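You operate a simulated robot arm through the tools that you are given. There is no shell and no other tool. Be economical: measure what you need, move in short steps, check, and stop when the job is done.

You are at the controls of a simulated two-armed robot. One attempt, no reset.

Task
Take the blue short pipe with a yellow cap on the top of the grey ledge and put it away on the top of the long blue cabinet. Then turn the black dial on the grey ledge to 5. Then take the yellow sponge from the top of the white ledge and leave it on the shelf under the steel trough. Then take the red chock and leave it on the top of the blue ledge. Then fetch the short cream stake with a purple band and stand it on the top of the wooden bench with two presses. Then open the dark blue drawer under the bench top. The order counts. Set down upright: blue short pipe with a yellow cap, short cream stake with a purple band.

Only the result counts: the job must be done as asked and must still hold three seconds after the hand-in. Knocking over, shifting, dropping, spilling or breaking anything else fails it. A push-on lid holds only when it is set on centred and level and pressed home; a screw cap is set on level and turned clockwise until tight.

Robot
Two 7-joint arms with two-finger parallel grippers on one trunk, on a base that drives. Base frame: it is fixed to the floor where the robot stands at the start and does not move with it; the origin is under the middle of the robot, x ahead of it, y to its left, z up; the surface under the hand at the start is at about z = 500. Lengths are in mm, angles in degrees, forces in N, time in s.
The left shoulder is at the start at [70, 134, 901], the right one opposite. With the tool pointing down near the work surface each hand reaches from about 100 to 640 mm from the robot's upright axis, wherever it stands, measured 20 degrees to its own side. Places, roughly: black dial on the grey ledge [400, -600, 500]; blue short pipe with a yellow cap (4x4x5 cm) [500, -200, 500]; dark blue drawer under the bench top [800, -7600, 600]; red chock (8x5x4 cm) [500, 800, 500]; shelf under the steel trough [5000, 2300, 300]; short cream stake with a purple ba (5x4x34 cm) [300, 2600, 600]; top of the blue ledge [400, 1600, 500]; top of the long blue cabinet [4800, -2300, 800]; top of the wooden bench with two presses [4800, 1100, 800]; yellow sponge (10x6x4 cm) [400, 700, 500]. Payload 1.57 kg a hand.
Tool frame (each hand has its own): the origin (TCP) lies between the finger pads and is the grasp point; the fingertips stand 30 mm ahead of it; z points along the fingers, y is the line along which they close. The gripper opens to 80 mm. The fingers are 17 mm wide and 12 mm thick; the gripper's body (40 by 82 mm) begins 80 mm behind the TCP.
Orientation is told as [roll, pitch, yaw] about the base's x, y, z axes, in that order, counted from this pose: with the fingers straight down and closing along the base's y, the tool's x points along the base's -x, its y along +y and its z along -z.

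Tools
- The arms move only by the tool jog_arm. It takes "left_increments", "right_increments" or both (then of equal length, played together; a hand with none holds still); each is a list of rows, each a list of 6 numbers: the shift along the tool's x, y, z in m, then the turn, a rotation vector about the tool's x, y, z in degrees. In form: [[x, y, z, rx, ry, rz], ...]. A call has 1 to 8 rows; each row shifts and turns the commanded pose from where the row before left it, along the tool's axes as they then stand. "left_claw" and "right_claw" are, for a hand that has rows, the gripper command, from -1 (shut) to 1 (fully open), values between in proportion, set as the call begins (left out, the last holds). Each row takes 0.2 s and may step no farther than 50 mm and 8.6 degrees from the row before; otherwise, or with a gripper value out of range, the whole call is refused. A pose out of reach is approached as far as the arm can. The call stops where the force on the tool passes 40 N (or 10 N more than at its start, if that is more) or the arm is blocked; 0.2 s more then pass. The fingers move at their own pace (about 153 mm/s each) and stop on an object; they squeeze with about 24 N. The grip force told is the motor's: it shows also when the fingers shut on nothing. Time passes only in rows, and 0.2 s behind the last, so rows that do not move let the fingers close. The reply holds the time, the measured pose of the TCP, the force on the tool along the base axes, the opening and the grip force, in the units named above and with some noise, with the torque about the TCP (base axes, N m) and any sound that the robot's microphone picked up, and new pictures: "views" is both (left out), scene, wrist or none (wrist: the cameras of the hands that moved).
- Cameras (640 x 400 px; columns grow to the right, rows downward): "scene" is now at [131.9, 18.2, 1118.5]; the picture's right is [0.23, -0.97, 0.00], its down [-0.65, -0.15, -0.74] and it looks along [0.72, 0.17, -0.67] (base axes); focal length 214 px, centre (320, 200). "left" rides on the left gripper at [72, 7, -122] in its tool frame; the picture's right is [-0.09, 1.00, 0.00], its down [-0.84, -0.08, -0.54] and it looks along [-0.54, -0.05, 0.84] (tool axes); focal length 238 px, centre (320, 200). "right" rides on the right gripper at [72, -7, -122] in its tool frame; the picture's right is [0.09, 1.00, 0.00], its down [-0.84, 0.08, -0.54] and it looks along [-0.54, 0.05, 0.84] (tool axes); focal length 238 px, centre (320, 200). There is no depth. A picture from a camera that has moved, and an enlarged one, comes with that camera's place and axes in the base frame and with its lens.
- raise_lower(by): slides the trunk up (or, below 0, down) by that many mm; the arms and the scene camera ride with it, the base frame stays. It gives what a move gives, with no picture.
- base_move(legs): drives the robot by 1 to 6 legs, each [ahead, left, turn to the left] in mm, mm and degrees, along the robot's own axes; the way and the turn of a leg run together, so that a leg with both is an arc; at most 1500 mm and 180 degrees a leg. The arms and the cameras ride along, it lands a little off, and it stops where it bumps. It gives what a move gives, and a new picture of the scene camera.
- aim_head(pan, tilt): turns the head with the scene camera to pan (to the left, within 86 degrees either way) and tilt (down, from -29 to 69), counted from straight ahead of the robot. It gives what a move gives, and a new picture of the scene camera.
- close_up(camera, box): a new picture of the part [left, top, right, bottom] of that camera's present view, enlarged. No time passes.
- hand_in(): hands the job in; it is judged then, once.

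Work in short steps. Places have to be worked out from the pictures, the camera data and where the tool is seen: move nearer, look again, correct. Check each grasp and each placing, and mend what went wrong. You have 165 turns and 260 pictures in all, those below and enlarged ones among them. Open the grippers and draw the arms clear of the work before you hand the job in, unless the task says otherwise; then end with one line.

The tools are called after "Emit:" by a JSON object that holds its "fn" and its "kwargs". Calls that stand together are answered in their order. jog_arm: Moves the arms, as the interface text tells. Its arguments: {"type":"object","properties":{"left_increments":{"type":"array","items":{"type":"array","items":{"type":"number"}}},"left_claw":{"type":"number"},"right_increments":{"type":"array","items":{"type":"array","items":{"type":"number"}}},"right_claw":{"type":"number"},"views":{"type":"string","enum":["both","scene","wrist","none"]}},"required":[]} The other tools are called the same way: raise_lower (by) slides the trunk up or down; base_move (legs) drives the base; aim_head (pan, tilt) turns the head that bears the scene camera; close_up (camera, box) takes an enlarged picture of a part of a camera's view; hand_in () hands the job in.

At the start:

```text
t: 0.0
left_tcp_pos: [485.4, 232.5, 852.2]
left_ee_rot: [0.0, 0.0, 0.0]
left_wrist_force: [0.1, 0.2, 0.6]
left_torque: [0.01, 0.0, 0.04]
left_opening: 80.1
left_grasp_force: 0.1
right_tcp_pos: [455.9, -203.1, 890.9]
right_ee_rot: [0.0, 0.0, -0.1]
right_wrist_force: [-0.9, 0.3, 0.3]
right_torque: [0.0, -0.03, 0.01]
right_opening: 80.1
right_grasp_force: 0.1
trunk travel left (down, up): [-475.0, 465.0]
robot x, y, heading: [-2.8, 1.3, 0.0]
head pan, tilt: [13.1, 41.9]
```

scene: 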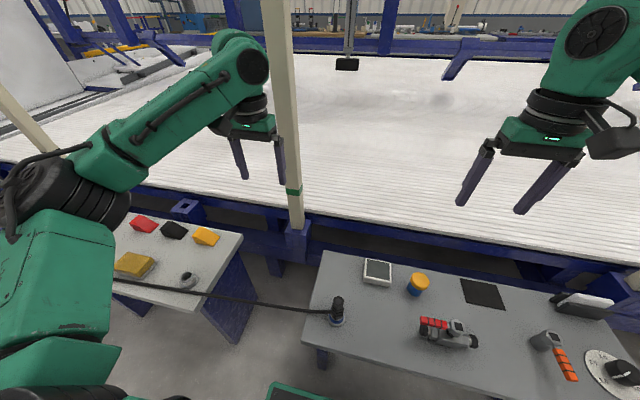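
right: 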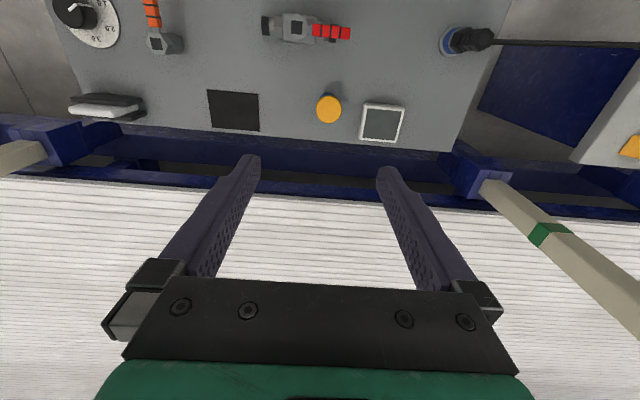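
left: 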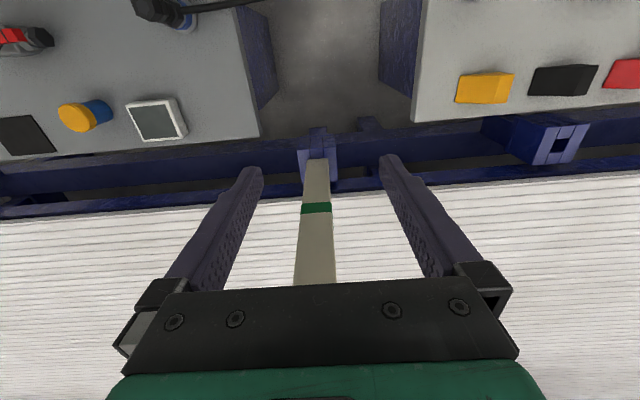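

The pipe looks to be at about (474, -182) from both cameras, so I lower the right hand above it and look again.

Emit:
{"fn": "jog_arm", "kwargs": {"right_increments": [[-0.018, 0.021, 0.04, 0, 0, 0], [0, 0, 0.05, 0, 0, 0], [0, 0, 0.05, 0, 0, 0], [0, 0, 0.05, 0, 0, 0], [0, 0, 0.05, 0, 0, 0]], "right_claw": 1, "views": "wrist"}}

```text
t: 1.2
left_tcp_pos: [486.4, 232.6, 851.7]
left_ee_rot: [0.0, 0.1, 0.0]
left_wrist_force: [0.5, -0.3, 0.3]
left_torque: [-0.03, 0.0, 0.0]
left_opening: 80.1
left_grasp_force: 0.0
right_tcp_pos: [473.2, -180.8, 650.3]
right_ee_rot: [0.1, 0.0, 0.0]
right_wrist_force: [0.7, -0.2, 0.3]
right_torque: [0.01, 0.0, 0.0]
right_opening: 80.3
right_grasp_force: 0.1
trunk travel left (down, up): [-475.0, 465.0]
robot x, y, heading: [1.8, 0.8, 0.1]
head pan, tilt: [13.1, 41.9]
camera right: at [400.7, -187.4, 772.0], right [-0.09, 1.0, 0.0], down [0.84, 0.08, 0.54], along [0.54, 0.05, -0.84], focal length 238 px, centre (320, 200)
```

right: 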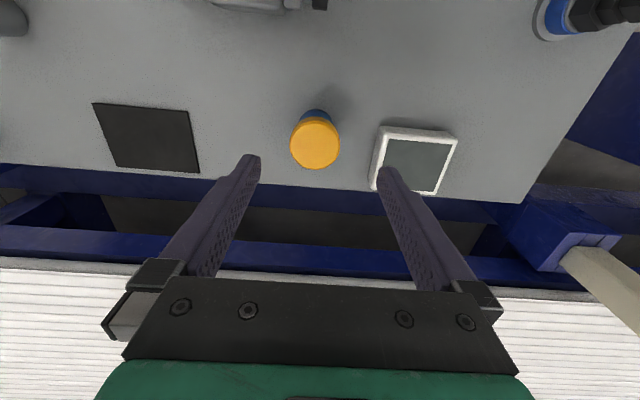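

Pipe centre is about (481, -185). I go down to grasp height.

Emit:
{"fn": "jog_arm", "kwargs": {"right_increments": [[-0.008, -0.004, 0.03, 0, 0, 0], [0, 0, 0.04, 0, 0, 0], [0, 0, 0.044, 0, 0, 0], [0, 0, 0, 0, 0, 0]], "views": "wrist"}}

Emit:
{"fn": "jog_arm", "kwargs": {"right_increments": [[0, 0, 0, 0, 0, 0], [0, 0, 0, 0, 0, 0], [0, 0, 0, 0, 0, 0]], "right_claw": -1, "views": "wrist"}}

```text
t: 2.2
left_tcp_pos: [487.5, 232.3, 853.2]
left_ee_rot: [0.0, 0.1, 0.0]
left_wrist_force: [0.0, 0.8, 1.0]
left_torque: [0.0, 0.01, -0.02]
left_opening: 80.3
left_grasp_force: 0.1
right_tcp_pos: [481.2, -184.9, 536.3]
right_ee_rot: [0.0, 0.0, 0.1]
right_wrist_force: [-0.1, 1.1, -0.1]
right_torque: [-0.01, 0.0, -0.04]
right_opening: 80.0
right_grasp_force: 0.0
trunk travel left (down, up): [-475.0, 465.0]
robot x, y, heading: [-0.1, 1.9, -0.3]
head pan, tilt: [13.1, 41.9]
camera right: at [407.9, -192.7, 658.7], right [-0.09, 1.0, 0.0], down [0.84, 0.08, 0.54], along [0.54, 0.05, -0.84], focal length 238 px, centre (320, 200)
```

right: 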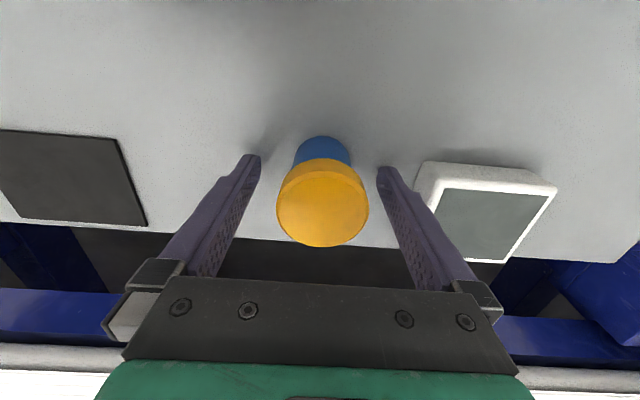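

```text
t: 3.0
left_tcp_pos: [485.8, 233.0, 851.7]
left_ee_rot: [-0.1, -0.1, 0.0]
left_wrist_force: [-0.1, -0.7, -0.5]
left_torque: [0.04, 0.02, 0.02]
left_opening: 80.0
left_grasp_force: 0.1
right_tcp_pos: [481.4, -184.7, 535.9]
right_ee_rot: [0.1, 0.0, -0.1]
right_wrist_force: [0.1, 0.1, -0.6]
right_torque: [-0.01, -0.02, -0.01]
right_opening: 45.1
right_grasp_force: 23.9
trunk travel left (down, up): [-475.0, 465.0]
robot x, y, heading: [1.0, -3.9, -0.2]
head pan, tilt: [13.1, 41.9]
camera right: at [408.2, -192.8, 658.9], right [-0.09, 1.0, 0.0], down [0.84, 0.08, 0.54], along [0.54, 0.05, -0.84], focal length 238 px, centre (320, 200)
```

right: 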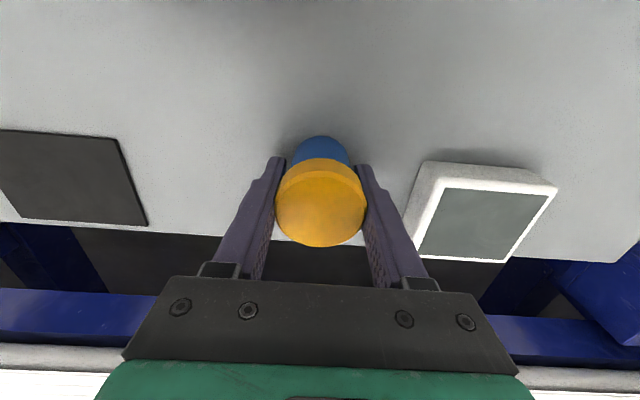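

Gripped (45 mm). Lift high, then look around for the driving route.

Emit:
{"fn": "jog_arm", "kwargs": {"right_increments": [[0, 0, -0.05, 0, 0, 0], [0, 0, -0.05, 0, 0, 0], [0, 0, -0.05, 0, 0, 0], [0, 0, -0.05, 0, 0, 0], [0, 0, -0.05, 0, 0, 0], [0.04, 0, -0.03, 0, 0, 0], [0.05, 0, -0.03, 0, 0, 0], [0.05, 0, -0.03, 0, 0, 0]], "left_increments": [[0.05, 0, 0, 0, 0, 0], [0.05, 0, 0, 0, 0, 0], [0.05, 0, 0, 0, 0, 0], [0, 0, 0, 0, 0, 0], [0, 0, 0, 0, 0, 0], [0, 0, 0, 0, 0, 0], [0, 0, 0, 0, 0, 0], [0, 0, 0, 0, 0, 0]], "views": "wrist"}}

Emit:
{"fn": "aim_head", "kwargs": {"pan": 0, "tilt": 10}}

Emit:
{"fn": "aim_head", "kwargs": {"pan": -70, "tilt": 15}}

Emit:
{"fn": "aim_head", "kwargs": {"pan": 70, "tilt": 15}}

```text
refused: row 7 steps farther than a row can; nothing moved
```

```text
t: 4.0
left_tcp_pos: [486.8, 231.2, 851.8]
left_ee_rot: [0.0, 0.0, 0.0]
left_wrist_force: [-0.2, -0.3, 0.5]
left_torque: [-0.04, -0.02, -0.02]
left_opening: 80.0
left_grasp_force: 0.0
right_tcp_pos: [480.5, -185.4, 536.7]
right_ee_rot: [0.0, 0.0, 0.1]
right_wrist_force: [0.1, 0.8, 0.0]
right_torque: [0.03, -0.03, 0.01]
right_opening: 45.4
right_grasp_force: 23.9
trunk travel left (down, up): [-475.0, 465.0]
robot x, y, heading: [-2.8, 2.4, 0.2]
head pan, tilt: [0.0, 10.0]
camera scene: at [143.5, -0.7, 1169.0], right [0.0, -1.0, 0.0], down [-0.17, 0.0, -0.98], along [0.98, 0.0, -0.17], focal length 214 px, centre (320, 200)
```

scene: 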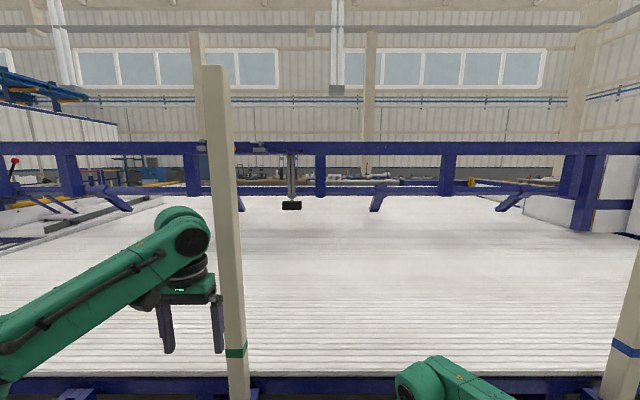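

```text
t: 5.4
left_tcp_pos: [486.6, 232.8, 851.8]
left_ee_rot: [0.1, 0.0, 0.1]
left_wrist_force: [-1.0, -0.2, -0.2]
left_torque: [-0.02, -0.02, 0.0]
left_opening: 79.8
left_grasp_force: 0.1
right_tcp_pos: [481.4, -184.7, 535.2]
right_ee_rot: [0.0, 0.1, 0.0]
right_wrist_force: [-0.3, -0.1, 0.0]
right_torque: [-0.02, 0.02, 0.0]
right_opening: 44.5
right_grasp_force: 23.5
trunk travel left (down, up): [-475.0, 465.0]
robot x, y, heading: [-1.9, 4.7, 0.2]
head pan, tilt: [-70.0, 15.0]
camera scene: at [82.5, -88.5, 1161.0], right [-0.94, -0.34, 0.0], down [-0.09, 0.24, -0.97], along [0.33, -0.91, -0.26], focal length 214 px, centre (320, 200)
```

scene: 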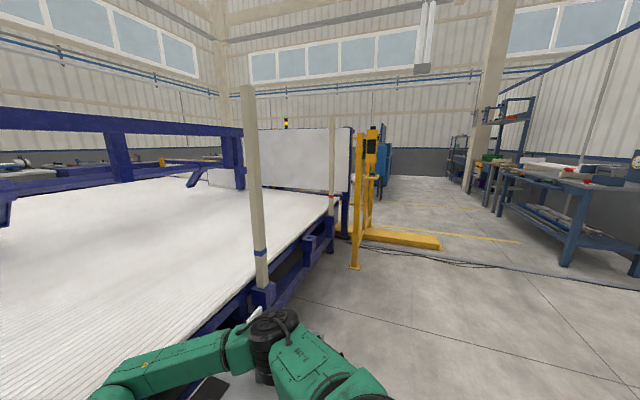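

```text
t: 7.6
left_tcp_pos: [486.4, 231.9, 851.4]
left_ee_rot: [0.0, -0.1, 0.0]
left_wrist_force: [0.7, 0.1, -1.4]
left_torque: [-0.03, -0.01, -0.01]
left_opening: 80.1
left_grasp_force: 0.0
right_tcp_pos: [481.6, -186.2, 536.1]
right_ee_rot: [0.0, 0.0, 0.0]
right_wrist_force: [-0.5, -0.9, -0.3]
right_torque: [-0.01, -0.01, -0.01]
right_opening: 44.7
right_grasp_force: 24.4
trunk travel left (down, up): [-475.0, 465.0]
robot x, y, heading: [-0.5, 0.7, 0.1]
head pan, tilt: [70.0, 15.0]
camera scene: at [82.5, 87.0, 1161.0], right [0.94, -0.34, 0.0], down [-0.09, -0.24, -0.97], along [0.33, 0.91, -0.26], focal length 214 px, centre (320, 200)
```

scene: 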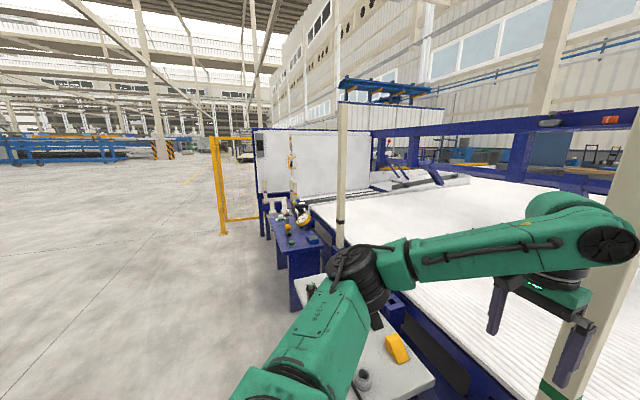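

Row too big; I lift with smaller steps, tucking both hands in a bit for driving.

Emit:
{"fn": "jog_arm", "kwargs": {"right_increments": [[0, 0, -0.05, 0, 0, 0], [0, 0, -0.05, 0, 0, 0], [0, 0, -0.05, 0, 0, 0], [0, 0, -0.05, 0, 0, 0], [0, 0, -0.05, 0, 0, 0], [0.04, 0, -0.03, 0, 0, 0], [0.04, 0, -0.03, 0, 0, 0], [0.04, 0, -0.03, 0, 0, 0]], "left_increments": [[0.05, 0, 0, 0, 0, 0], [0.05, 0, 0, 0, 0, 0], [0.05, 0, 0, 0, 0, 0], [0, 0, 0, 0, 0, 0], [0, 0, 0, 0, 0, 0], [0, 0, 0, 0, 0, 0], [0, 0, 0, 0, 0, 0], [0, 0, 0, 0, 0, 0]], "views": "none"}}

Emit:
{"fn": "aim_head", "kwargs": {"pan": -60, "tilt": 35}}

```text
t: 9.4
left_tcp_pos: [336.0, 233.6, 853.5]
left_ee_rot: [0.0, -0.1, -0.1]
left_wrist_force: [-0.9, 0.5, -0.2]
left_torque: [0.01, -0.05, 0.0]
left_opening: 80.2
left_grasp_force: 0.0
right_tcp_pos: [359.4, -185.8, 877.2]
right_ee_rot: [0.0, 0.0, 0.0]
right_wrist_force: [0.0, -0.7, 0.1]
right_torque: [0.0, -0.04, 0.02]
right_opening: 44.8
right_grasp_force: 23.6
trunk travel left (down, up): [-475.0, 465.0]
robot x, y, heading: [2.3, -0.1, -0.3]
head pan, tilt: [70.0, 15.0]
```

```text
t: 11.5
left_tcp_pos: [336.3, 230.8, 853.4]
left_ee_rot: [0.0, 0.1, -0.1]
left_wrist_force: [0.3, -0.4, -0.1]
left_torque: [-0.01, 0.02, 0.02]
left_opening: 80.1
left_grasp_force: 0.1
right_tcp_pos: [362.6, -185.7, 876.6]
right_ee_rot: [-0.1, 0.0, 0.1]
right_wrist_force: [0.9, 0.1, -0.7]
right_torque: [0.01, -0.03, 0.0]
right_opening: 44.8
right_grasp_force: 24.1
trunk travel left (down, up): [-475.0, 465.0]
robot x, y, heading: [0.2, -2.6, 0.1]
head pan, tilt: [-60.0, 35.0]
camera scene: at [94.5, -77.0, 1129.0], right [-0.87, -0.5, 0.0], down [-0.29, 0.5, -0.82], along [0.41, -0.71, -0.57], focal length 214 px, centre (320, 200)
```

scene: 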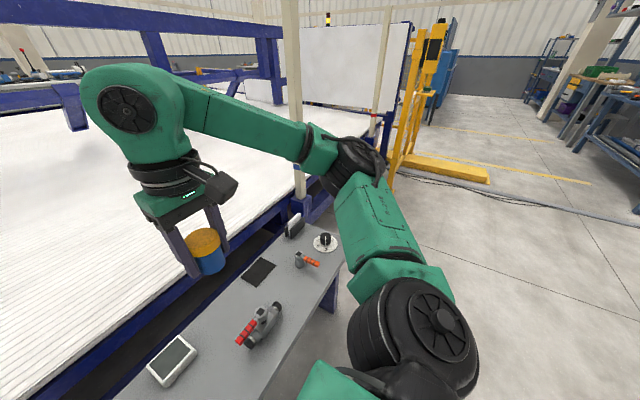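

Everything's lifted. The floor corridor runs between the yellow kerb (x > -450, y ≈ -2700) and the benches (x < -1500), so I back off and turn right.

Emit:
{"fn": "aim_head", "kwargs": {"pan": 0, "tilt": 20}}

Emit:
{"fn": "base_move", "kwargs": {"legs": [[-900, 0, 0], [0, 0, -90], [1000, 0, 0]]}}

```text
t: 12.8
left_tcp_pos: [335.9, 232.8, 852.4]
left_ee_rot: [-0.1, 0.0, 0.0]
left_wrist_force: [-1.8, -0.5, 0.7]
left_torque: [0.0, 0.0, 0.01]
left_opening: 79.7
left_grasp_force: 0.1
right_tcp_pos: [361.7, -184.8, 876.3]
right_ee_rot: [0.0, 0.0, 0.0]
right_wrist_force: [0.1, 0.0, 0.1]
right_torque: [0.03, 0.03, -0.02]
right_opening: 44.5
right_grasp_force: 23.8
trunk travel left (down, up): [-475.0, 465.0]
robot x, y, heading: [-1.8, -2.4, -0.2]
head pan, tilt: [0.0, 20.0]
camera scene: at [143.5, -0.8, 1152.8], right [0.0, -1.0, 0.0], down [-0.34, 0.0, -0.94], along [0.94, 0.0, -0.34], focal length 214 px, centre (320, 200)
```

scene: 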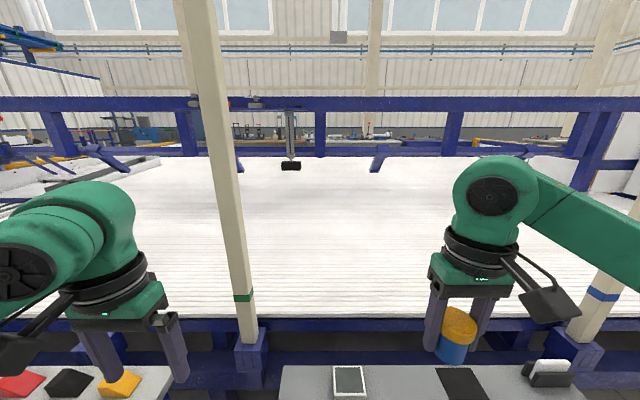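

```text
t: 26.2
left_tcp_pos: [-645.8, -1341.0, 853.2]
left_ee_rot: [0.0, 0.0, -89.2]
left_wrist_force: [0.7, -0.1, 0.8]
left_torque: [0.0, -0.01, 0.01]
left_opening: 79.9
left_grasp_force: 0.1
right_tcp_pos: [-1062.1, -1372.3, 876.1]
right_ee_rot: [0.0, 0.1, -89.2]
right_wrist_force: [-0.2, -0.9, -0.2]
right_torque: [0.0, -0.01, -0.01]
right_opening: 44.2
right_grasp_force: 23.9
trunk travel left (down, up): [-475.0, 465.0]
robot x, y, heading: [-881.3, -1010.7, -89.4]
head pan, tilt: [0.0, 20.0]
camera scene: at [-880.1, -1152.4, 1152.8], right [-1.0, -0.01, 0.0], down [0.0, 0.34, -0.94], along [0.01, -0.94, -0.34], focal length 214 px, centre (320, 200)
```

scene: 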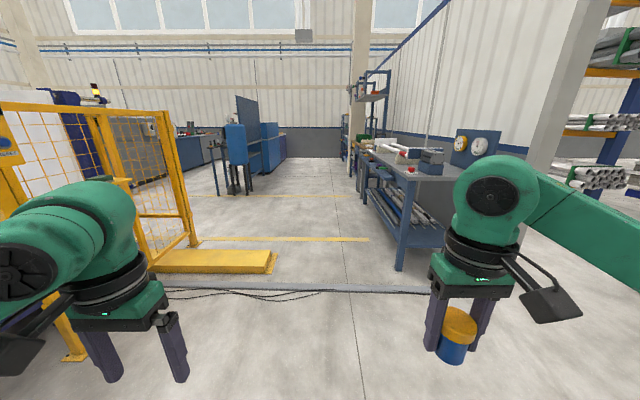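

The kerb end is at x≈-445 and the bench leg at x≈-1535, so I centre at x≈-985 and drive on past the kerb, then look left.

Emit:
{"fn": "base_move", "kwargs": {"legs": [[300, -105, 0], [1350, 0, 0], [900, 0, 0]]}}

Emit:
{"fn": "aim_head", "kwargs": {"pan": 75, "tilt": 15}}

```text
t: 39.0
left_tcp_pos: [-731.6, -3892.7, 852.8]
left_ee_rot: [0.0, 0.1, -90.0]
left_wrist_force: [-0.1, -1.2, -0.5]
left_torque: [0.03, 0.02, 0.03]
left_opening: 79.7
left_grasp_force: 0.0
right_tcp_pos: [-1148.4, -3916.7, 875.3]
right_ee_rot: [0.0, 0.0, -90.0]
right_wrist_force: [-0.5, 0.0, -0.5]
right_torque: [0.01, -0.01, 0.02]
right_opening: 44.3
right_grasp_force: 24.1
trunk travel left (down, up): [-475.0, 465.0]
robot x, y, heading: [-963.7, -3551.5, -90.2]
head pan, tilt: [0.0, 20.0]
camera scene: at [-963.9, -3699.5, 1152.8], right [-1.0, 0.0, 0.0], down [0.0, 0.34, -0.94], along [0.0, -0.94, -0.34], focal length 214 px, centre (320, 200)
```

scene: 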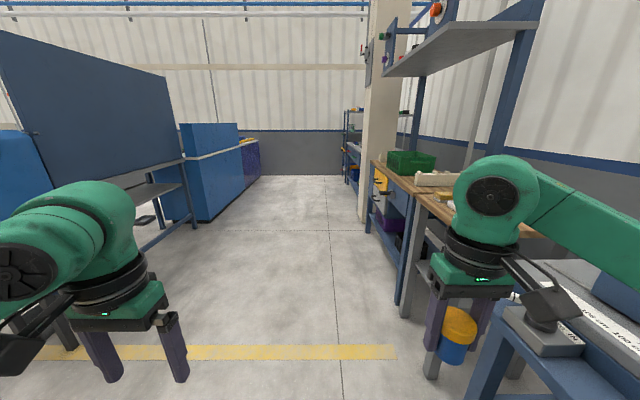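

```text
t: 40.4
left_tcp_pos: [-730.6, -3891.5, 852.1]
left_ee_rot: [0.0, 0.0, -90.1]
left_wrist_force: [-0.3, 1.0, 0.1]
left_torque: [-0.04, 0.01, -0.01]
left_opening: 80.0
left_grasp_force: 0.0
right_tcp_pos: [-1149.1, -3916.0, 877.0]
right_ee_rot: [0.0, 0.0, -90.0]
right_wrist_force: [-0.5, 0.4, 0.4]
right_torque: [0.01, -0.01, 0.0]
right_opening: 44.3
right_grasp_force: 23.9
trunk travel left (down, up): [-475.0, 465.0]
robot x, y, heading: [-963.3, -3558.0, -90.3]
head pan, tilt: [75.0, 15.0]
camera scene: at [-873.7, -3630.5, 1161.0], right [-0.26, -0.97, 0.0], down [-0.25, 0.07, -0.97], along [0.93, -0.25, -0.26], focal length 214 px, centre (320, 200)
```

scene: 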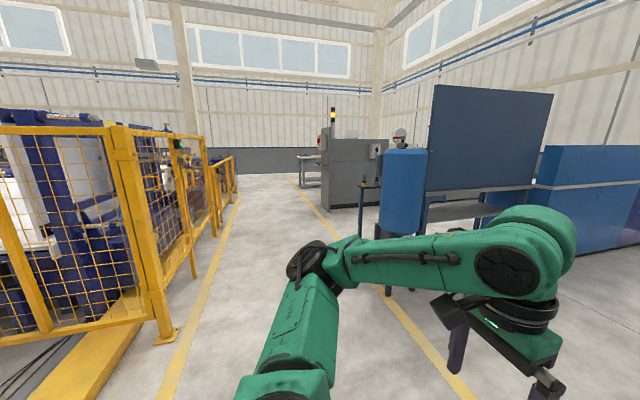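

There's a yellow-marked aisle along +x between fence (y≈-2980) and barrel (y≈-4510). I turn left and drive along it at y≈-3745.

Emit:
{"fn": "aim_head", "kwargs": {"pan": 10, "tilt": 18}}

Emit:
{"fn": "base_move", "kwargs": {"legs": [[150, 0, 0], [0, 0, 90], [1400, 0, 0], [1400, 0, 0]]}}

```text
t: 41.8
left_tcp_pos: [-731.2, -3892.1, 852.7]
left_ee_rot: [0.0, 0.0, -90.0]
left_wrist_force: [0.1, -0.4, 0.0]
left_torque: [0.02, -0.02, -0.03]
left_opening: 80.2
left_grasp_force: 0.0
right_tcp_pos: [-1149.6, -3916.4, 875.8]
right_ee_rot: [0.0, 0.0, -90.0]
right_wrist_force: [0.5, -0.2, -0.8]
right_torque: [0.02, -0.02, 0.02]
right_opening: 44.0
right_grasp_force: 23.9
trunk travel left (down, up): [-475.0, 465.0]
robot x, y, heading: [-960.7, -3551.4, -90.0]
head pan, tilt: [10.0, 18.0]
camera scene: at [-947.7, -3698.0, 1156.1], right [-0.98, -0.17, 0.0], down [-0.05, 0.3, -0.95], along [0.16, -0.94, -0.31], focal length 214 px, centre (320, 200)
```

scene: 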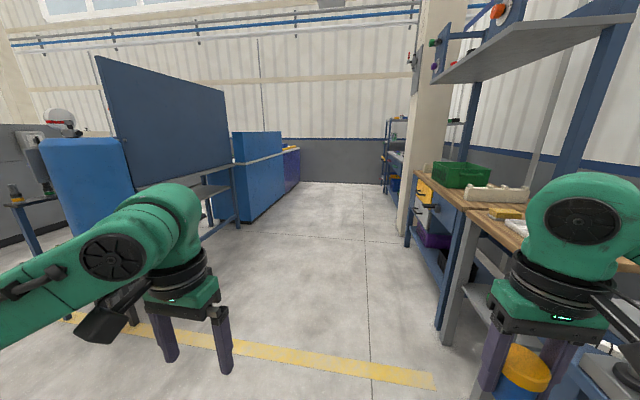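

```text
t: 60.2
left_tcp_pos: [2174.3, -3426.7, 853.5]
left_ee_rot: [0.0, 0.0, 1.4]
left_wrist_force: [0.5, 0.0, -0.5]
left_torque: [-0.01, -0.01, -0.02]
left_opening: 80.2
left_grasp_force: 0.0
right_tcp_pos: [2211.8, -3843.4, 876.3]
right_ee_rot: [0.0, 0.0, 1.5]
right_wrist_force: [-0.3, 0.4, -0.1]
right_torque: [0.02, 0.01, -0.03]
right_opening: 44.1
right_grasp_force: 23.4
trunk travel left (down, up): [-475.0, 465.0]
robot x, y, heading: [1845.9, -3666.8, 1.4]
head pan, tilt: [10.0, 18.0]
camera scene: at [1986.9, -3648.2, 1156.0], right [0.2, -0.98, 0.0], down [-0.3, -0.06, -0.95], along [0.93, 0.19, -0.31], focal length 214 px, centre (320, 200)
```

scene: 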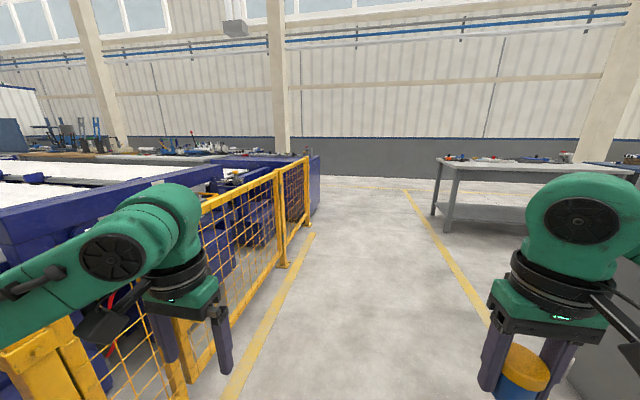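

The blue cabinet's end appears ahead-left around x≈4600–5200, y≈-2980. I drive on past the fence end.

Emit:
{"fn": "base_move", "kwargs": {"legs": [[0, 0, -1.4], [1450, 0, 0], [1450, 0, 0]]}}

Emit:
{"fn": "aim_head", "kwargs": {"pan": 65, "tilt": 18}}

```text
t: 74.6
left_tcp_pos: [5084.3, -3444.7, 853.8]
left_ee_rot: [0.0, 0.0, 0.3]
left_wrist_force: [0.9, 0.3, -1.3]
left_torque: [0.0, 0.01, 0.03]
left_opening: 80.1
left_grasp_force: 0.0
right_tcp_pos: [5114.0, -3862.1, 876.7]
right_ee_rot: [0.0, 0.0, 0.3]
right_wrist_force: [0.6, 1.2, 0.0]
right_torque: [-0.01, 0.02, -0.01]
right_opening: 44.5
right_grasp_force: 24.0
trunk travel left (down, up): [-475.0, 465.0]
robot x, y, heading: [4752.9, -3676.6, 0.4]
head pan, tilt: [10.0, 18.0]
camera scene: at [4893.2, -3662.3, 1156.0], right [0.18, -0.98, 0.0], down [-0.3, -0.06, -0.95], along [0.94, 0.17, -0.31], focal length 214 px, centre (320, 200)
```

scene: 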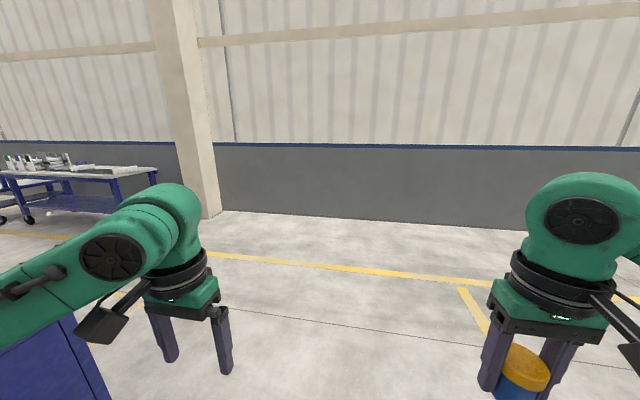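

```text
t: 75.8
left_tcp_pos: [5086.0, -3444.3, 853.8]
left_ee_rot: [0.0, 0.0, 0.3]
left_wrist_force: [0.1, 0.1, 1.0]
left_torque: [-0.01, -0.01, 0.0]
left_opening: 80.1
left_grasp_force: 0.0
right_tcp_pos: [5113.2, -3862.1, 876.8]
right_ee_rot: [-0.1, 0.0, 0.3]
right_wrist_force: [-0.4, 0.4, -0.1]
right_torque: [-0.03, -0.03, 0.01]
right_opening: 44.4
right_grasp_force: 23.7
trunk travel left (down, up): [-475.0, 465.0]
robot x, y, heading: [4749.2, -3678.0, 0.3]
head pan, tilt: [65.0, 18.0]
camera scene: at [4840.3, -3594.3, 1156.1], right [0.91, -0.42, 0.0], down [-0.13, -0.28, -0.95], along [0.4, 0.86, -0.31], focal length 214 px, centre (320, 200)
```

scene: 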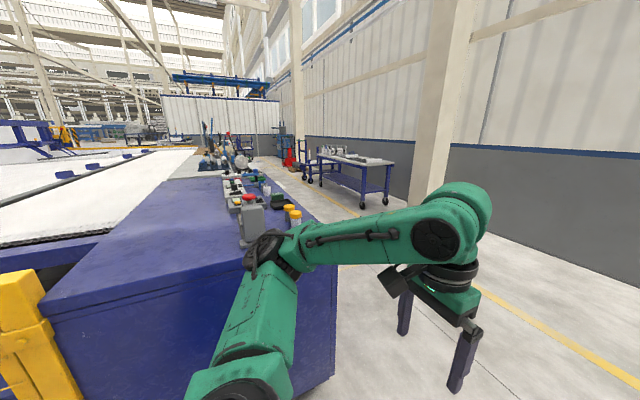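

The cabinet top starts at y≈-3040, x≈4460–5120, and is free on the left part. I raise the trunk, turn to face it and shift left.

Emit:
{"fn": "raise_lower", "kwargs": {"by": 120}}

Emit:
{"fn": "aim_head", "kwargs": {"pan": 0, "tilt": 45}}

Emit:
{"fn": "base_move", "kwargs": {"legs": [[0, 0, 90], [0, 150, 0], [130, 0, 0]]}}

```text
t: 77.3
left_tcp_pos: [5086.6, -3443.2, 973.6]
left_ee_rot: [0.0, 0.0, 0.3]
left_wrist_force: [0.9, 0.1, -0.3]
left_torque: [0.0, -0.01, 0.03]
left_opening: 80.1
left_grasp_force: 0.0
right_tcp_pos: [5112.7, -3861.1, 997.1]
right_ee_rot: [0.0, -0.1, 0.3]
right_wrist_force: [0.5, 0.7, -1.0]
right_torque: [0.0, 0.01, -0.04]
right_opening: 44.2
right_grasp_force: 24.2
trunk travel left (down, up): [-595.0, 345.0]
robot x, y, heading: [4753.4, -3679.8, 0.4]
head pan, tilt: [65.0, 18.0]
```

```text
t: 78.7
left_tcp_pos: [5085.8, -3444.2, 973.0]
left_ee_rot: [0.0, 0.0, 0.4]
left_wrist_force: [-0.4, -0.4, 0.3]
left_torque: [-0.04, -0.04, -0.01]
left_opening: 79.7
left_grasp_force: 0.1
right_tcp_pos: [5113.4, -3861.3, 996.7]
right_ee_rot: [0.0, 0.1, 0.3]
right_wrist_force: [0.1, -0.8, -1.0]
right_torque: [0.0, 0.02, 0.01]
right_opening: 44.1
right_grasp_force: 23.7
trunk travel left (down, up): [-595.0, 345.0]
robot x, y, heading: [4750.4, -3680.8, 0.2]
head pan, tilt: [0.0, 45.0]
camera scene: at [4882.5, -3678.5, 1234.2], right [0.01, -1.0, 0.0], down [-0.71, 0.0, -0.71], along [0.71, 0.0, -0.71], focal length 214 px, centre (320, 200)
```

scene: 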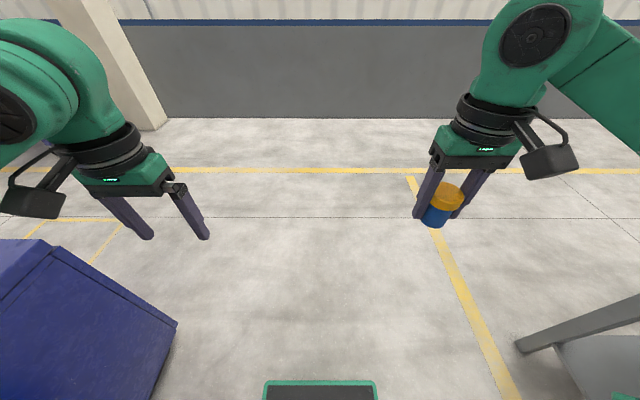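

```text
t: 84.7
left_tcp_pos: [4375.6, -3208.9, 973.6]
left_ee_rot: [0.0, 0.0, 89.5]
left_wrist_force: [-0.6, 0.3, -0.2]
left_torque: [-0.01, 0.01, -0.01]
left_opening: 80.1
left_grasp_force: 0.1
right_tcp_pos: [4793.5, -3187.5, 996.5]
right_ee_rot: [0.0, 0.0, 89.5]
right_wrist_force: [-0.2, 0.8, -0.6]
right_torque: [-0.01, -0.03, 0.03]
right_opening: 44.1
right_grasp_force: 24.3
trunk travel left (down, up): [-595.0, 345.0]
robot x, y, heading: [4603.1, -3549.0, 89.4]
head pan, tilt: [0.0, 45.0]
camera scene: at [4606.6, -3416.8, 1234.2], right [1.0, -0.01, 0.0], down [-0.01, -0.71, -0.71], along [0.01, 0.71, -0.71], focal length 214 px, centre (320, 200)
```

scene: 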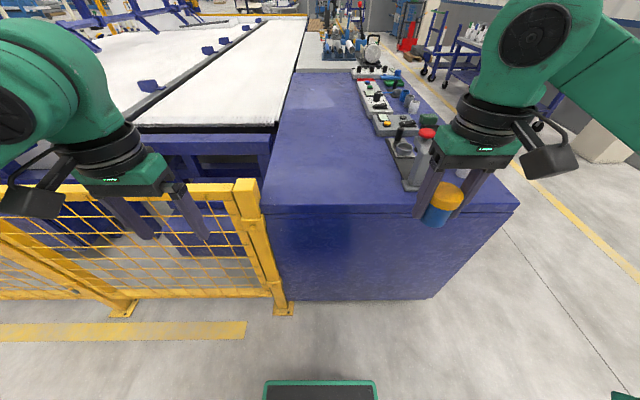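

The area x 4480–4850 is free. I drive 130 ahead, then reach over the top.

Emit:
{"fn": "base_move", "kwargs": {"legs": [[130, 0, 0]]}}

Emit:
{"fn": "jog_arm", "kwargs": {"right_increments": [[-0.04, 0.025, 0, 0, 0, 0], [-0.04, 0.025, 0, 0, 0, 0], [-0.04, 0.025, 0, 0, 0, 0], [-0.04, 0.025, 0, 0, 0, 0], [0, 0, 0.04, 0, 0, 0], [0, 0, 0.04, 0, 0, 0], [0, 0, 0, 0, 0, 0]], "views": "both"}}

```text
t: 86.0
left_tcp_pos: [4376.7, -3080.3, 973.5]
left_ee_rot: [0.0, 0.1, 89.4]
left_wrist_force: [0.6, -0.2, 0.3]
left_torque: [-0.02, -0.01, -0.02]
left_opening: 80.0
left_grasp_force: 0.1
right_tcp_pos: [4794.2, -3058.3, 996.5]
right_ee_rot: [0.0, -0.1, 89.5]
right_wrist_force: [-0.7, -0.6, -0.6]
right_torque: [0.01, 0.0, 0.01]
right_opening: 44.1
right_grasp_force: 24.1
trunk travel left (down, up): [-595.0, 345.0]
robot x, y, heading: [4608.7, -3415.2, 89.2]
head pan, tilt: [0.0, 45.0]
camera scene: at [4607.8, -3287.5, 1234.2], right [1.0, -0.01, 0.0], down [-0.01, -0.71, -0.71], along [0.01, 0.71, -0.71], focal length 214 px, centre (320, 200)
```

scene: 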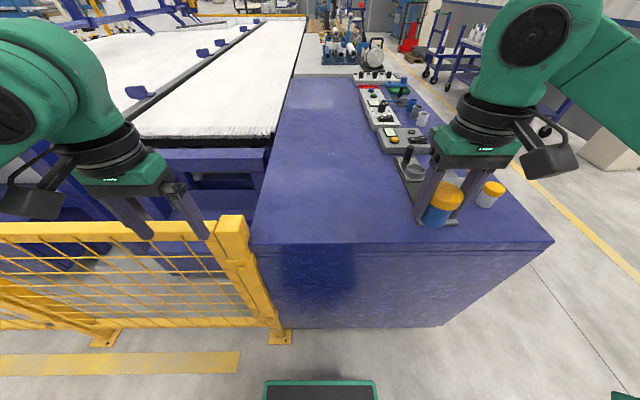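

```text
t: 87.6
left_tcp_pos: [4376.1, -3078.7, 973.0]
left_ee_rot: [0.1, 0.0, 89.5]
left_wrist_force: [0.3, 0.0, -0.7]
left_torque: [0.01, -0.04, 0.02]
left_opening: 80.1
left_grasp_force: 0.0
right_tcp_pos: [4696.0, -2896.6, 916.3]
right_ee_rot: [0.1, -0.1, 89.5]
right_wrist_force: [-0.4, -0.2, -0.6]
right_torque: [0.01, 0.03, 0.01]
right_opening: 44.2
right_grasp_force: 23.9
trunk travel left (down, up): [-595.0, 345.0]
robot x, y, heading: [4604.2, -3417.0, 89.3]
head pan, tilt: [0.0, 45.0]
camera scene: at [4607.4, -3287.5, 1234.2], right [1.0, -0.01, 0.0], down [-0.01, -0.71, -0.71], along [0.01, 0.71, -0.71], focal length 214 px, centre (320, 200)
camera right: at [4700.4, -2968.8, 1039.5], right [-1.0, -0.08, 0.0], down [-0.07, 0.84, 0.54], along [-0.04, 0.54, -0.84], focal length 238 px, centre (320, 200)
```

scene: 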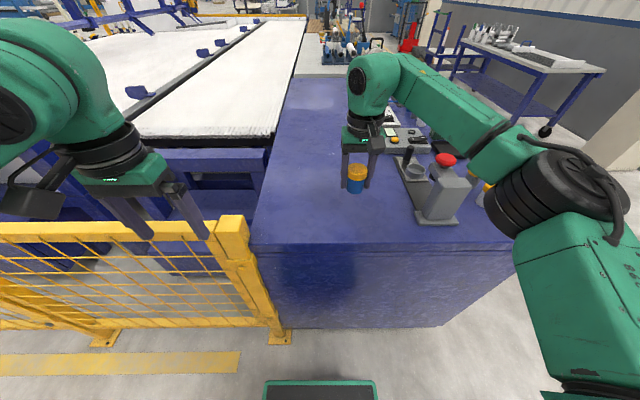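
right: 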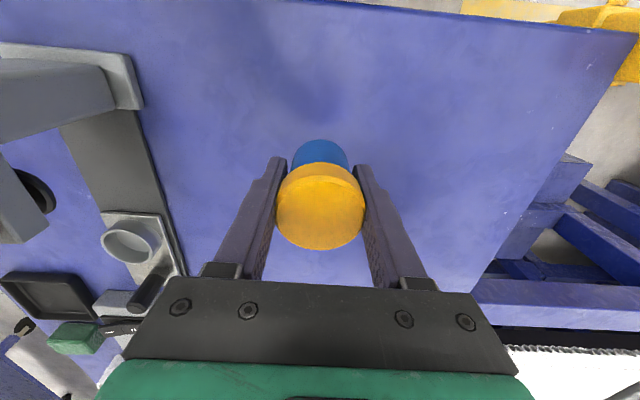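

Over a clear spot. Lower towards z≈838, with the force stop as guard.

Emit:
{"fn": "jog_arm", "kwargs": {"right_increments": [[0, 0, 0.04, 0, 0, 0], [0, 0, 0.02, 0, 0, 0], [0, 0, 0.006, 0, 0, 0], [0, 0, 0.004, 0, 0, 0], [0, 0, 0.004, 0, 0, 0], [0, 0, 0, 0, 0, 0]], "views": "wrist"}}

```text
t: 89.0
left_tcp_pos: [4377.4, -3079.7, 973.2]
left_ee_rot: [-0.1, -0.1, 89.4]
left_wrist_force: [0.6, -0.8, 0.1]
left_torque: [-0.01, 0.01, -0.03]
left_opening: 80.3
left_grasp_force: 0.1
right_tcp_pos: [4694.7, -2895.8, 843.0]
right_ee_rot: [0.0, -0.1, 89.6]
right_wrist_force: [-0.6, -0.6, -0.7]
right_torque: [0.0, -0.01, -0.02]
right_opening: 44.1
right_grasp_force: 24.3
trunk travel left (down, up): [-595.0, 345.0]
robot x, y, heading: [4608.7, -3416.8, 89.4]
head pan, tilt: [0.0, 45.0]
camera right: at [4700.9, -2969.5, 965.0], right [-1.0, -0.08, 0.0], down [-0.07, 0.84, 0.54], along [-0.04, 0.54, -0.84], focal length 238 px, centre (320, 200)
```

right: 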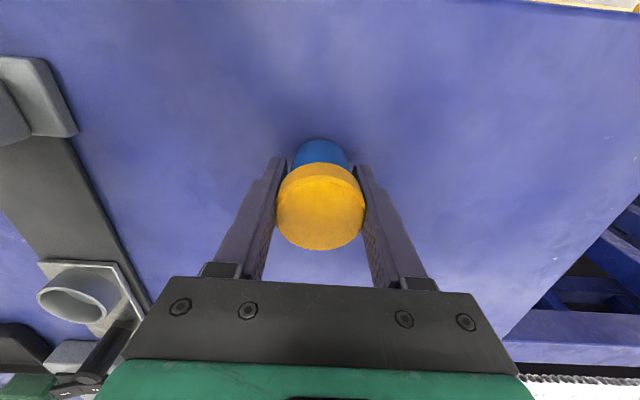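

Emit:
{"fn": "jog_arm", "kwargs": {"right_increments": [[0, 0, 0.003, 0, 0, 0], [0, 0, 0.002, 0, 0, 0], [0, 0, 0.002, 0, 0, 0], [0, 0, 0.002, 0, 0, 0], [0, 0, 0.002, 0, 0, 0], [0, 0, 0.002, 0, 0, 0], [0, 0, 0.002, 0, 0, 0], [0, 0, 0.002, 0, 0, 0]], "views": "wrist"}}

```text
t: 90.8
left_tcp_pos: [4377.0, -3081.6, 974.6]
left_ee_rot: [0.0, -0.1, 89.4]
left_wrist_force: [0.2, -0.9, 0.5]
left_torque: [-0.01, -0.03, -0.03]
left_opening: 79.8
left_grasp_force: 0.1
right_tcp_pos: [4696.4, -2897.4, 829.8]
right_ee_rot: [0.1, -0.6, 89.4]
right_wrist_force: [5.0, 10.9, 34.2]
right_torque: [0.04, -0.96, 0.52]
right_opening: 44.6
right_grasp_force: 23.9
trunk travel left (down, up): [-595.0, 345.0]
robot x, y, heading: [4608.9, -3416.8, 89.8]
head pan, tilt: [0.0, 45.0]
camera right: at [4701.1, -2971.4, 952.0], right [-1.0, -0.08, 0.0], down [-0.07, 0.83, 0.55], along [-0.05, 0.55, -0.83], focal length 238 px, centre (320, 200)
```

right: 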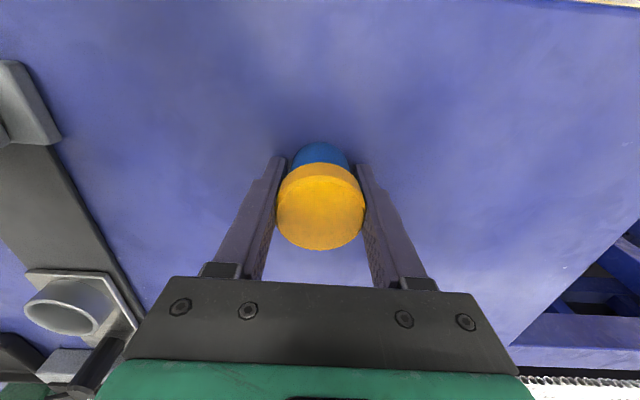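

Touched down (34 N at z≈830). Ease off 3 mm, then open.

Emit:
{"fn": "jog_arm", "kwargs": {"right_increments": [[0, 0, -0.002, 0, 0, 0], [0, 0, -0.001, 0, 0, 0], [0, 0, 0, 0, 0, 0]], "views": "none"}}

Emit:
{"fn": "jog_arm", "kwargs": {"right_increments": [[0, 0, 0, 0, 0, 0], [0, 0, 0, 0, 0, 0], [0, 0, 0, 0, 0, 0]], "right_claw": 1, "views": "wrist"}}

```text
t: 91.6
left_tcp_pos: [4377.1, -3080.1, 973.2]
left_ee_rot: [0.1, -0.1, 89.5]
left_wrist_force: [0.5, 0.1, 0.4]
left_torque: [-0.05, 0.0, 0.02]
left_opening: 79.7
left_grasp_force: 0.1
right_tcp_pos: [4697.3, -2897.6, 830.1]
right_ee_rot: [0.0, -0.2, 89.3]
right_wrist_force: [2.3, 12.8, 27.0]
right_torque: [0.14, -0.23, 0.03]
right_opening: 44.1
right_grasp_force: 23.9
trunk travel left (down, up): [-595.0, 345.0]
robot x, y, heading: [4605.5, -3419.4, 89.5]
head pan, tilt: [0.0, 45.0]
```

```text
t: 92.4
left_tcp_pos: [4376.9, -3082.9, 973.8]
left_ee_rot: [0.1, -0.2, 89.4]
left_wrist_force: [0.4, -0.2, -0.6]
left_torque: [0.0, 0.06, 0.0]
left_opening: 79.7
left_grasp_force: 0.0
right_tcp_pos: [4698.8, -2900.3, 830.5]
right_ee_rot: [0.0, -0.1, 89.3]
right_wrist_force: [4.4, -0.8, 22.1]
right_torque: [-0.18, 0.4, 0.03]
right_opening: 76.3
right_grasp_force: 0.0
trunk travel left (down, up): [-595.0, 345.0]
robot x, y, heading: [4605.6, -3419.1, 89.1]
head pan, tilt: [0.0, 45.0]
camera right: at [4702.8, -2973.0, 952.5], right [-1.0, -0.08, 0.0], down [-0.07, 0.84, 0.54], along [-0.04, 0.54, -0.84], focal length 238 px, centre (320, 200)
```

right: 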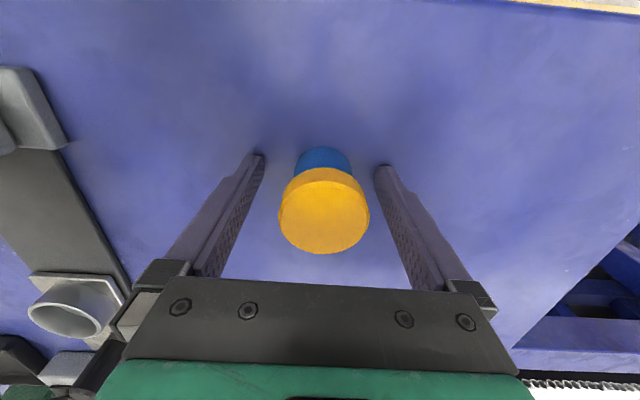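

Pipe stands free; the fingertips rest on the top. I lift straight up and retract.

Emit:
{"fn": "jog_arm", "kwargs": {"right_increments": [[0, 0, -0.03, 0, 0, 0], [0, 0, -0.05, 0, 0, 0], [0, 0, -0.05, 0, 0, 0], [0.03, -0.02, -0.03, 0, 0, 0], [0.04, -0.025, 0, 0, 0, 0], [0.04, -0.025, 0, 0, 0, 0], [0.04, -0.025, 0, 0, 0, 0]], "views": "scene"}}

Emit:
{"fn": "close_up", "kwargs": {"camera": "scene", "box": [240, 100, 500, 260]}}

```text
t: 94.0
left_tcp_pos: [4377.3, -3080.8, 974.3]
left_ee_rot: [0.1, -0.1, 89.4]
left_wrist_force: [0.1, -0.7, 0.2]
left_torque: [0.03, 0.0, 0.0]
left_opening: 80.2
left_grasp_force: 0.0
right_tcp_pos: [4791.3, -3050.9, 988.6]
right_ee_rot: [0.1, -0.2, 89.4]
right_wrist_force: [0.6, -0.7, 0.5]
right_torque: [0.05, 0.05, 0.02]
right_opening: 79.9
right_grasp_force: 0.0
trunk travel left (down, up): [-595.0, 345.0]
robot x, y, heading: [4606.1, -3420.8, 89.5]
head pan, tilt: [0.0, 45.0]
camera scene: at [4609.2, -3289.1, 1234.4], right [1.0, -0.01, 0.0], down [-0.01, -0.71, -0.71], along [0.01, 0.71, -0.71], focal length 214 px, centre (320, 200)
```

scene: 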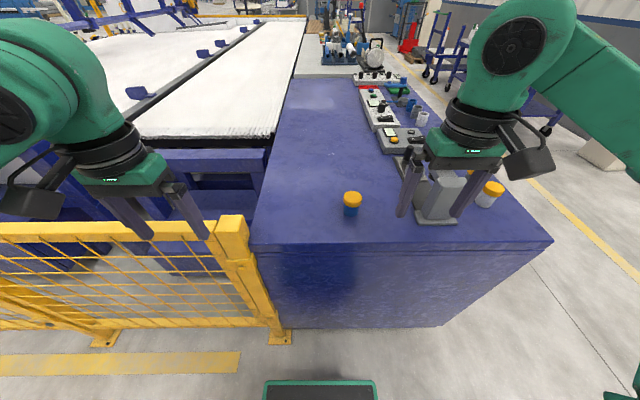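

```text
2.46 times, centred on (370, 180) of scene
camera zoom: at [4609.2, -3289.1, 1234.4], right [1.0, -0.01, 0.0], down [-0.01, -0.71, -0.71], along [0.01, 0.71, -0.71], focal length 528 px, centre (197, 249)
```

zoom: 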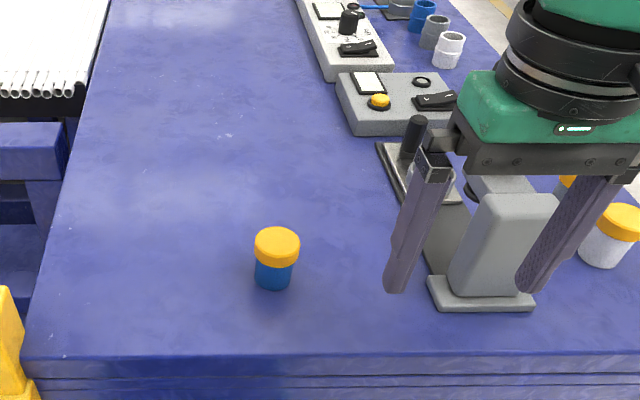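

Pipe stands upright. Now I go back the same way, for the dial.

Emit:
{"fn": "base_move", "kwargs": {"legs": [[-270, 0, 0], [0, 0, 90.5], [1450, 0, 0], [1450, 0, 0]]}}

Emit:
{"fn": "raise_lower", "kwargs": {"by": -100}}

```text
t: 113.3
left_tcp_pos: [1383.9, -3909.8, 973.5]
left_ee_rot: [0.0, 0.0, 180.0]
left_wrist_force: [0.4, -0.2, 0.0]
left_torque: [-0.02, -0.04, -0.03]
left_opening: 80.1
left_grasp_force: 0.0
right_tcp_pos: [1348.2, -3497.7, 989.2]
right_ee_rot: [0.0, 0.0, -179.9]
right_wrist_force: [-0.2, 0.1, -0.9]
right_torque: [-0.02, 0.02, 0.03]
right_opening: 79.9
right_grasp_force: 0.0
trunk travel left (down, up): [-595.0, 345.0]
robot x, y, heading: [1719.0, -3678.3, -179.9]
head pan, tilt: [0.0, 45.0]
camera scene: at [1588.5, -3677.4, 1234.2], right [0.0, 1.0, 0.0], down [0.71, 0.0, -0.71], along [-0.71, 0.0, -0.71], focal length 214 px, centre (320, 200)
```

scene: 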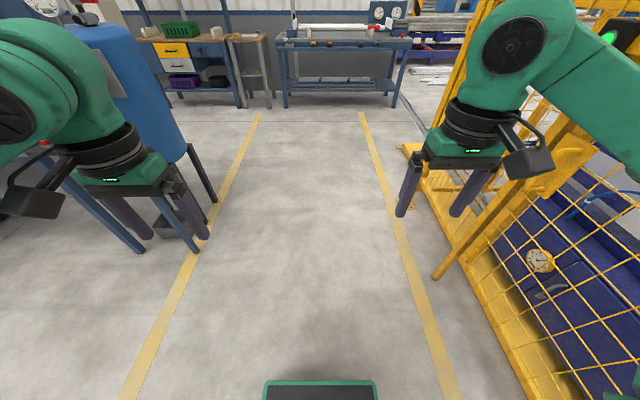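

```text
t: 114.6
left_tcp_pos: [1383.5, -3909.1, 873.6]
left_ee_rot: [-0.1, 0.0, 180.0]
left_wrist_force: [0.2, -0.3, 0.6]
left_torque: [0.01, -0.01, -0.01]
left_opening: 79.9
left_grasp_force: 0.0
right_tcp_pos: [1348.2, -3496.9, 888.7]
right_ee_rot: [0.0, 0.0, -179.9]
right_wrist_force: [-0.6, -0.2, 0.1]
right_torque: [0.01, -0.02, -0.01]
right_opening: 79.8
right_grasp_force: 0.0
trunk travel left (down, up): [-495.0, 445.0]
robot x, y, heading: [1721.8, -3675.8, -179.9]
head pan, tilt: [0.0, 45.0]
```

Continue back to in front of the grey ledge.

Emit:
{"fn": "base_move", "kwargs": {"legs": [[1340, 0, 0], [1340, 0, 0], [0, 0, -90], [1450, 0, 0], [1500, 0, 0], [0, 0, -90]]}}

```text
t: 149.1
left_tcp_pos: [-536.2, -492.1, 873.9]
left_ee_rot: [0.0, 0.0, -2.3]
left_wrist_force: [0.3, 0.2, 0.8]
left_torque: [0.03, 0.02, 0.05]
left_opening: 79.9
left_grasp_force: 0.1
right_tcp_pos: [-517.3, -905.1, 887.8]
right_ee_rot: [0.0, 0.0, -2.2]
right_wrist_force: [0.1, 0.7, 0.2]
right_torque: [-0.02, 0.03, 0.02]
right_opening: 79.9
right_grasp_force: 0.0
trunk travel left (down, up): [-495.0, 445.0]
robot x, y, heading: [-883.7, -710.3, -2.0]
head pan, tilt: [0.0, 45.0]
camera scene: at [-748.6, -717.3, 1134.2], right [-0.04, -1.0, 0.0], down [-0.71, 0.03, -0.71], along [0.71, -0.03, -0.71], focal length 214 px, centre (320, 200)
```

scene: 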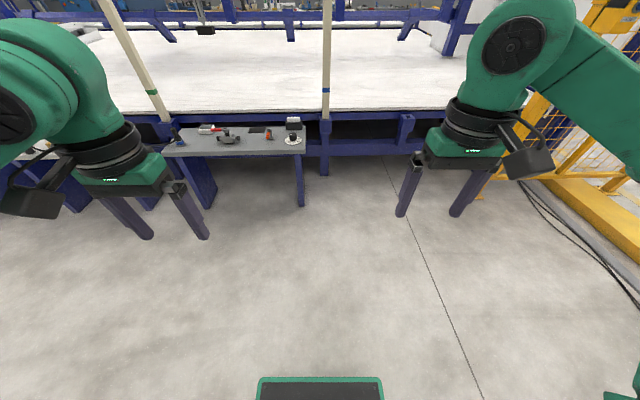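

Dial at about (392, -610). Approach so the right hand can sit above it.

Emit:
{"fn": "base_move", "kwargs": {"legs": [[0, 0, 2], [500, 250, 0], [370, 0, 0]]}}

Emit:
{"fn": "aim_head", "kwargs": {"pan": -25, "tilt": 60}}

```text
t: 154.7
left_tcp_pos: [325.9, -231.2, 873.1]
left_ee_rot: [0.0, 0.1, -0.1]
left_wrist_force: [1.5, -0.7, -0.2]
left_torque: [0.0, 0.04, -0.02]
left_opening: 80.0
left_grasp_force: 0.1
right_tcp_pos: [359.7, -644.0, 888.8]
right_ee_rot: [-0.1, 0.0, -0.1]
right_wrist_force: [0.9, -0.5, -0.4]
right_torque: [0.01, 0.04, -0.02]
right_opening: 80.0
right_grasp_force: 0.0
trunk travel left (down, up): [-495.0, 445.0]
robot x, y, heading: [-11.3, -465.1, -0.4]
head pan, tilt: [0.0, 45.0]
camera scene: at [121.0, -464.0, 1134.1], right [0.0, -1.0, 0.0], down [-0.71, 0.0, -0.71], along [0.71, 0.0, -0.71], focal length 214 px, centre (320, 200)
```

scene: 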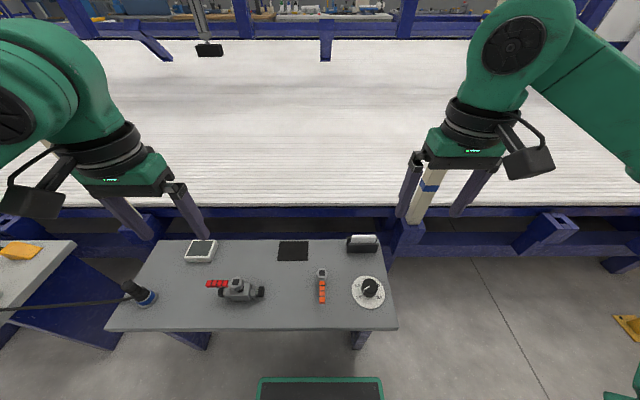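

```text
t: 155.6
left_tcp_pos: [325.9, -231.6, 873.2]
left_ee_rot: [-0.1, -0.1, -0.1]
left_wrist_force: [-0.4, -0.5, -0.4]
left_torque: [0.01, -0.04, -0.01]
left_opening: 80.2
left_grasp_force: 0.1
right_tcp_pos: [360.1, -643.7, 888.5]
right_ee_rot: [0.0, 0.0, -0.1]
right_wrist_force: [-0.9, 0.1, -0.2]
right_torque: [0.04, -0.02, -0.02]
right_opening: 80.0
right_grasp_force: 0.0
trunk travel left (down, up): [-495.0, 445.0]
robot x, y, heading: [-8.7, -466.6, 0.1]
head pan, tilt: [-25.0, 60.0]
camera scene: at [99.7, -492.1, 1114.7], right [-0.42, -0.91, 0.0], down [-0.78, 0.37, -0.5], along [0.45, -0.21, -0.87], focal length 214 px, centre (320, 200)
```

scene: 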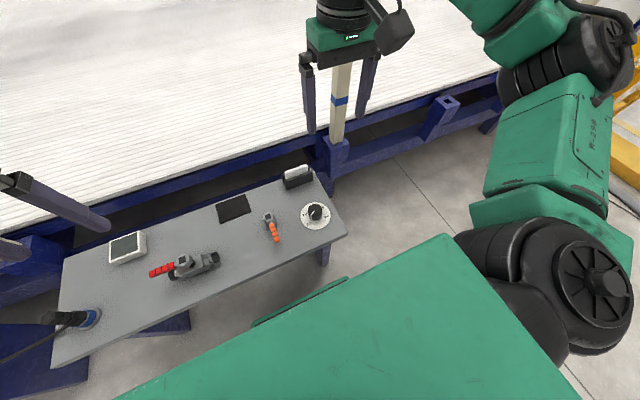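

Dial at about (373, -606). Zoom in to read its scale.

Emit:
{"fn": "close_up", "kwargs": {"camera": "scene", "box": [284, 193, 348, 233]}}

Emit:
{"fn": "jog_arm", "kwargs": {"right_increments": [[0.01, 0.02, 0.05, 0, 0, 0], [0.01, 0.019, 0.045, 0, 0, 0], [0, 0, 0.05, 0, 0, 0], [0, 0, 0.05, 0, 0, 0]], "views": "wrist"}}

```text
10.00 times, centred on (316, 213) of scene
camera zoom: at [99.7, -492.1, 1114.7], right [-0.42, -0.91, 0.0], down [-0.78, 0.37, -0.5], along [0.45, -0.21, -0.87], focal length 2145 px, centre (360, 70)
```

zoom: 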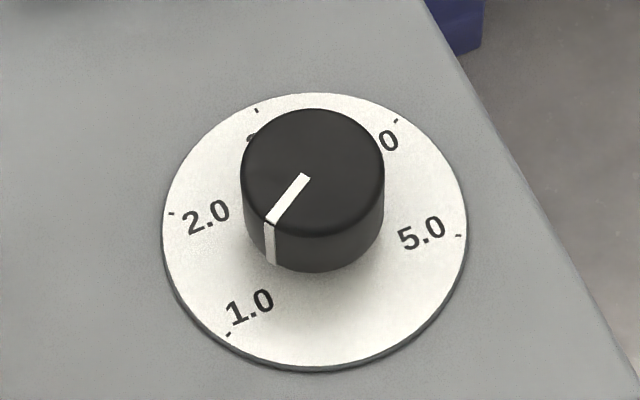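

```text
refused: row 1 steps farther than a row can; nothing moved
```

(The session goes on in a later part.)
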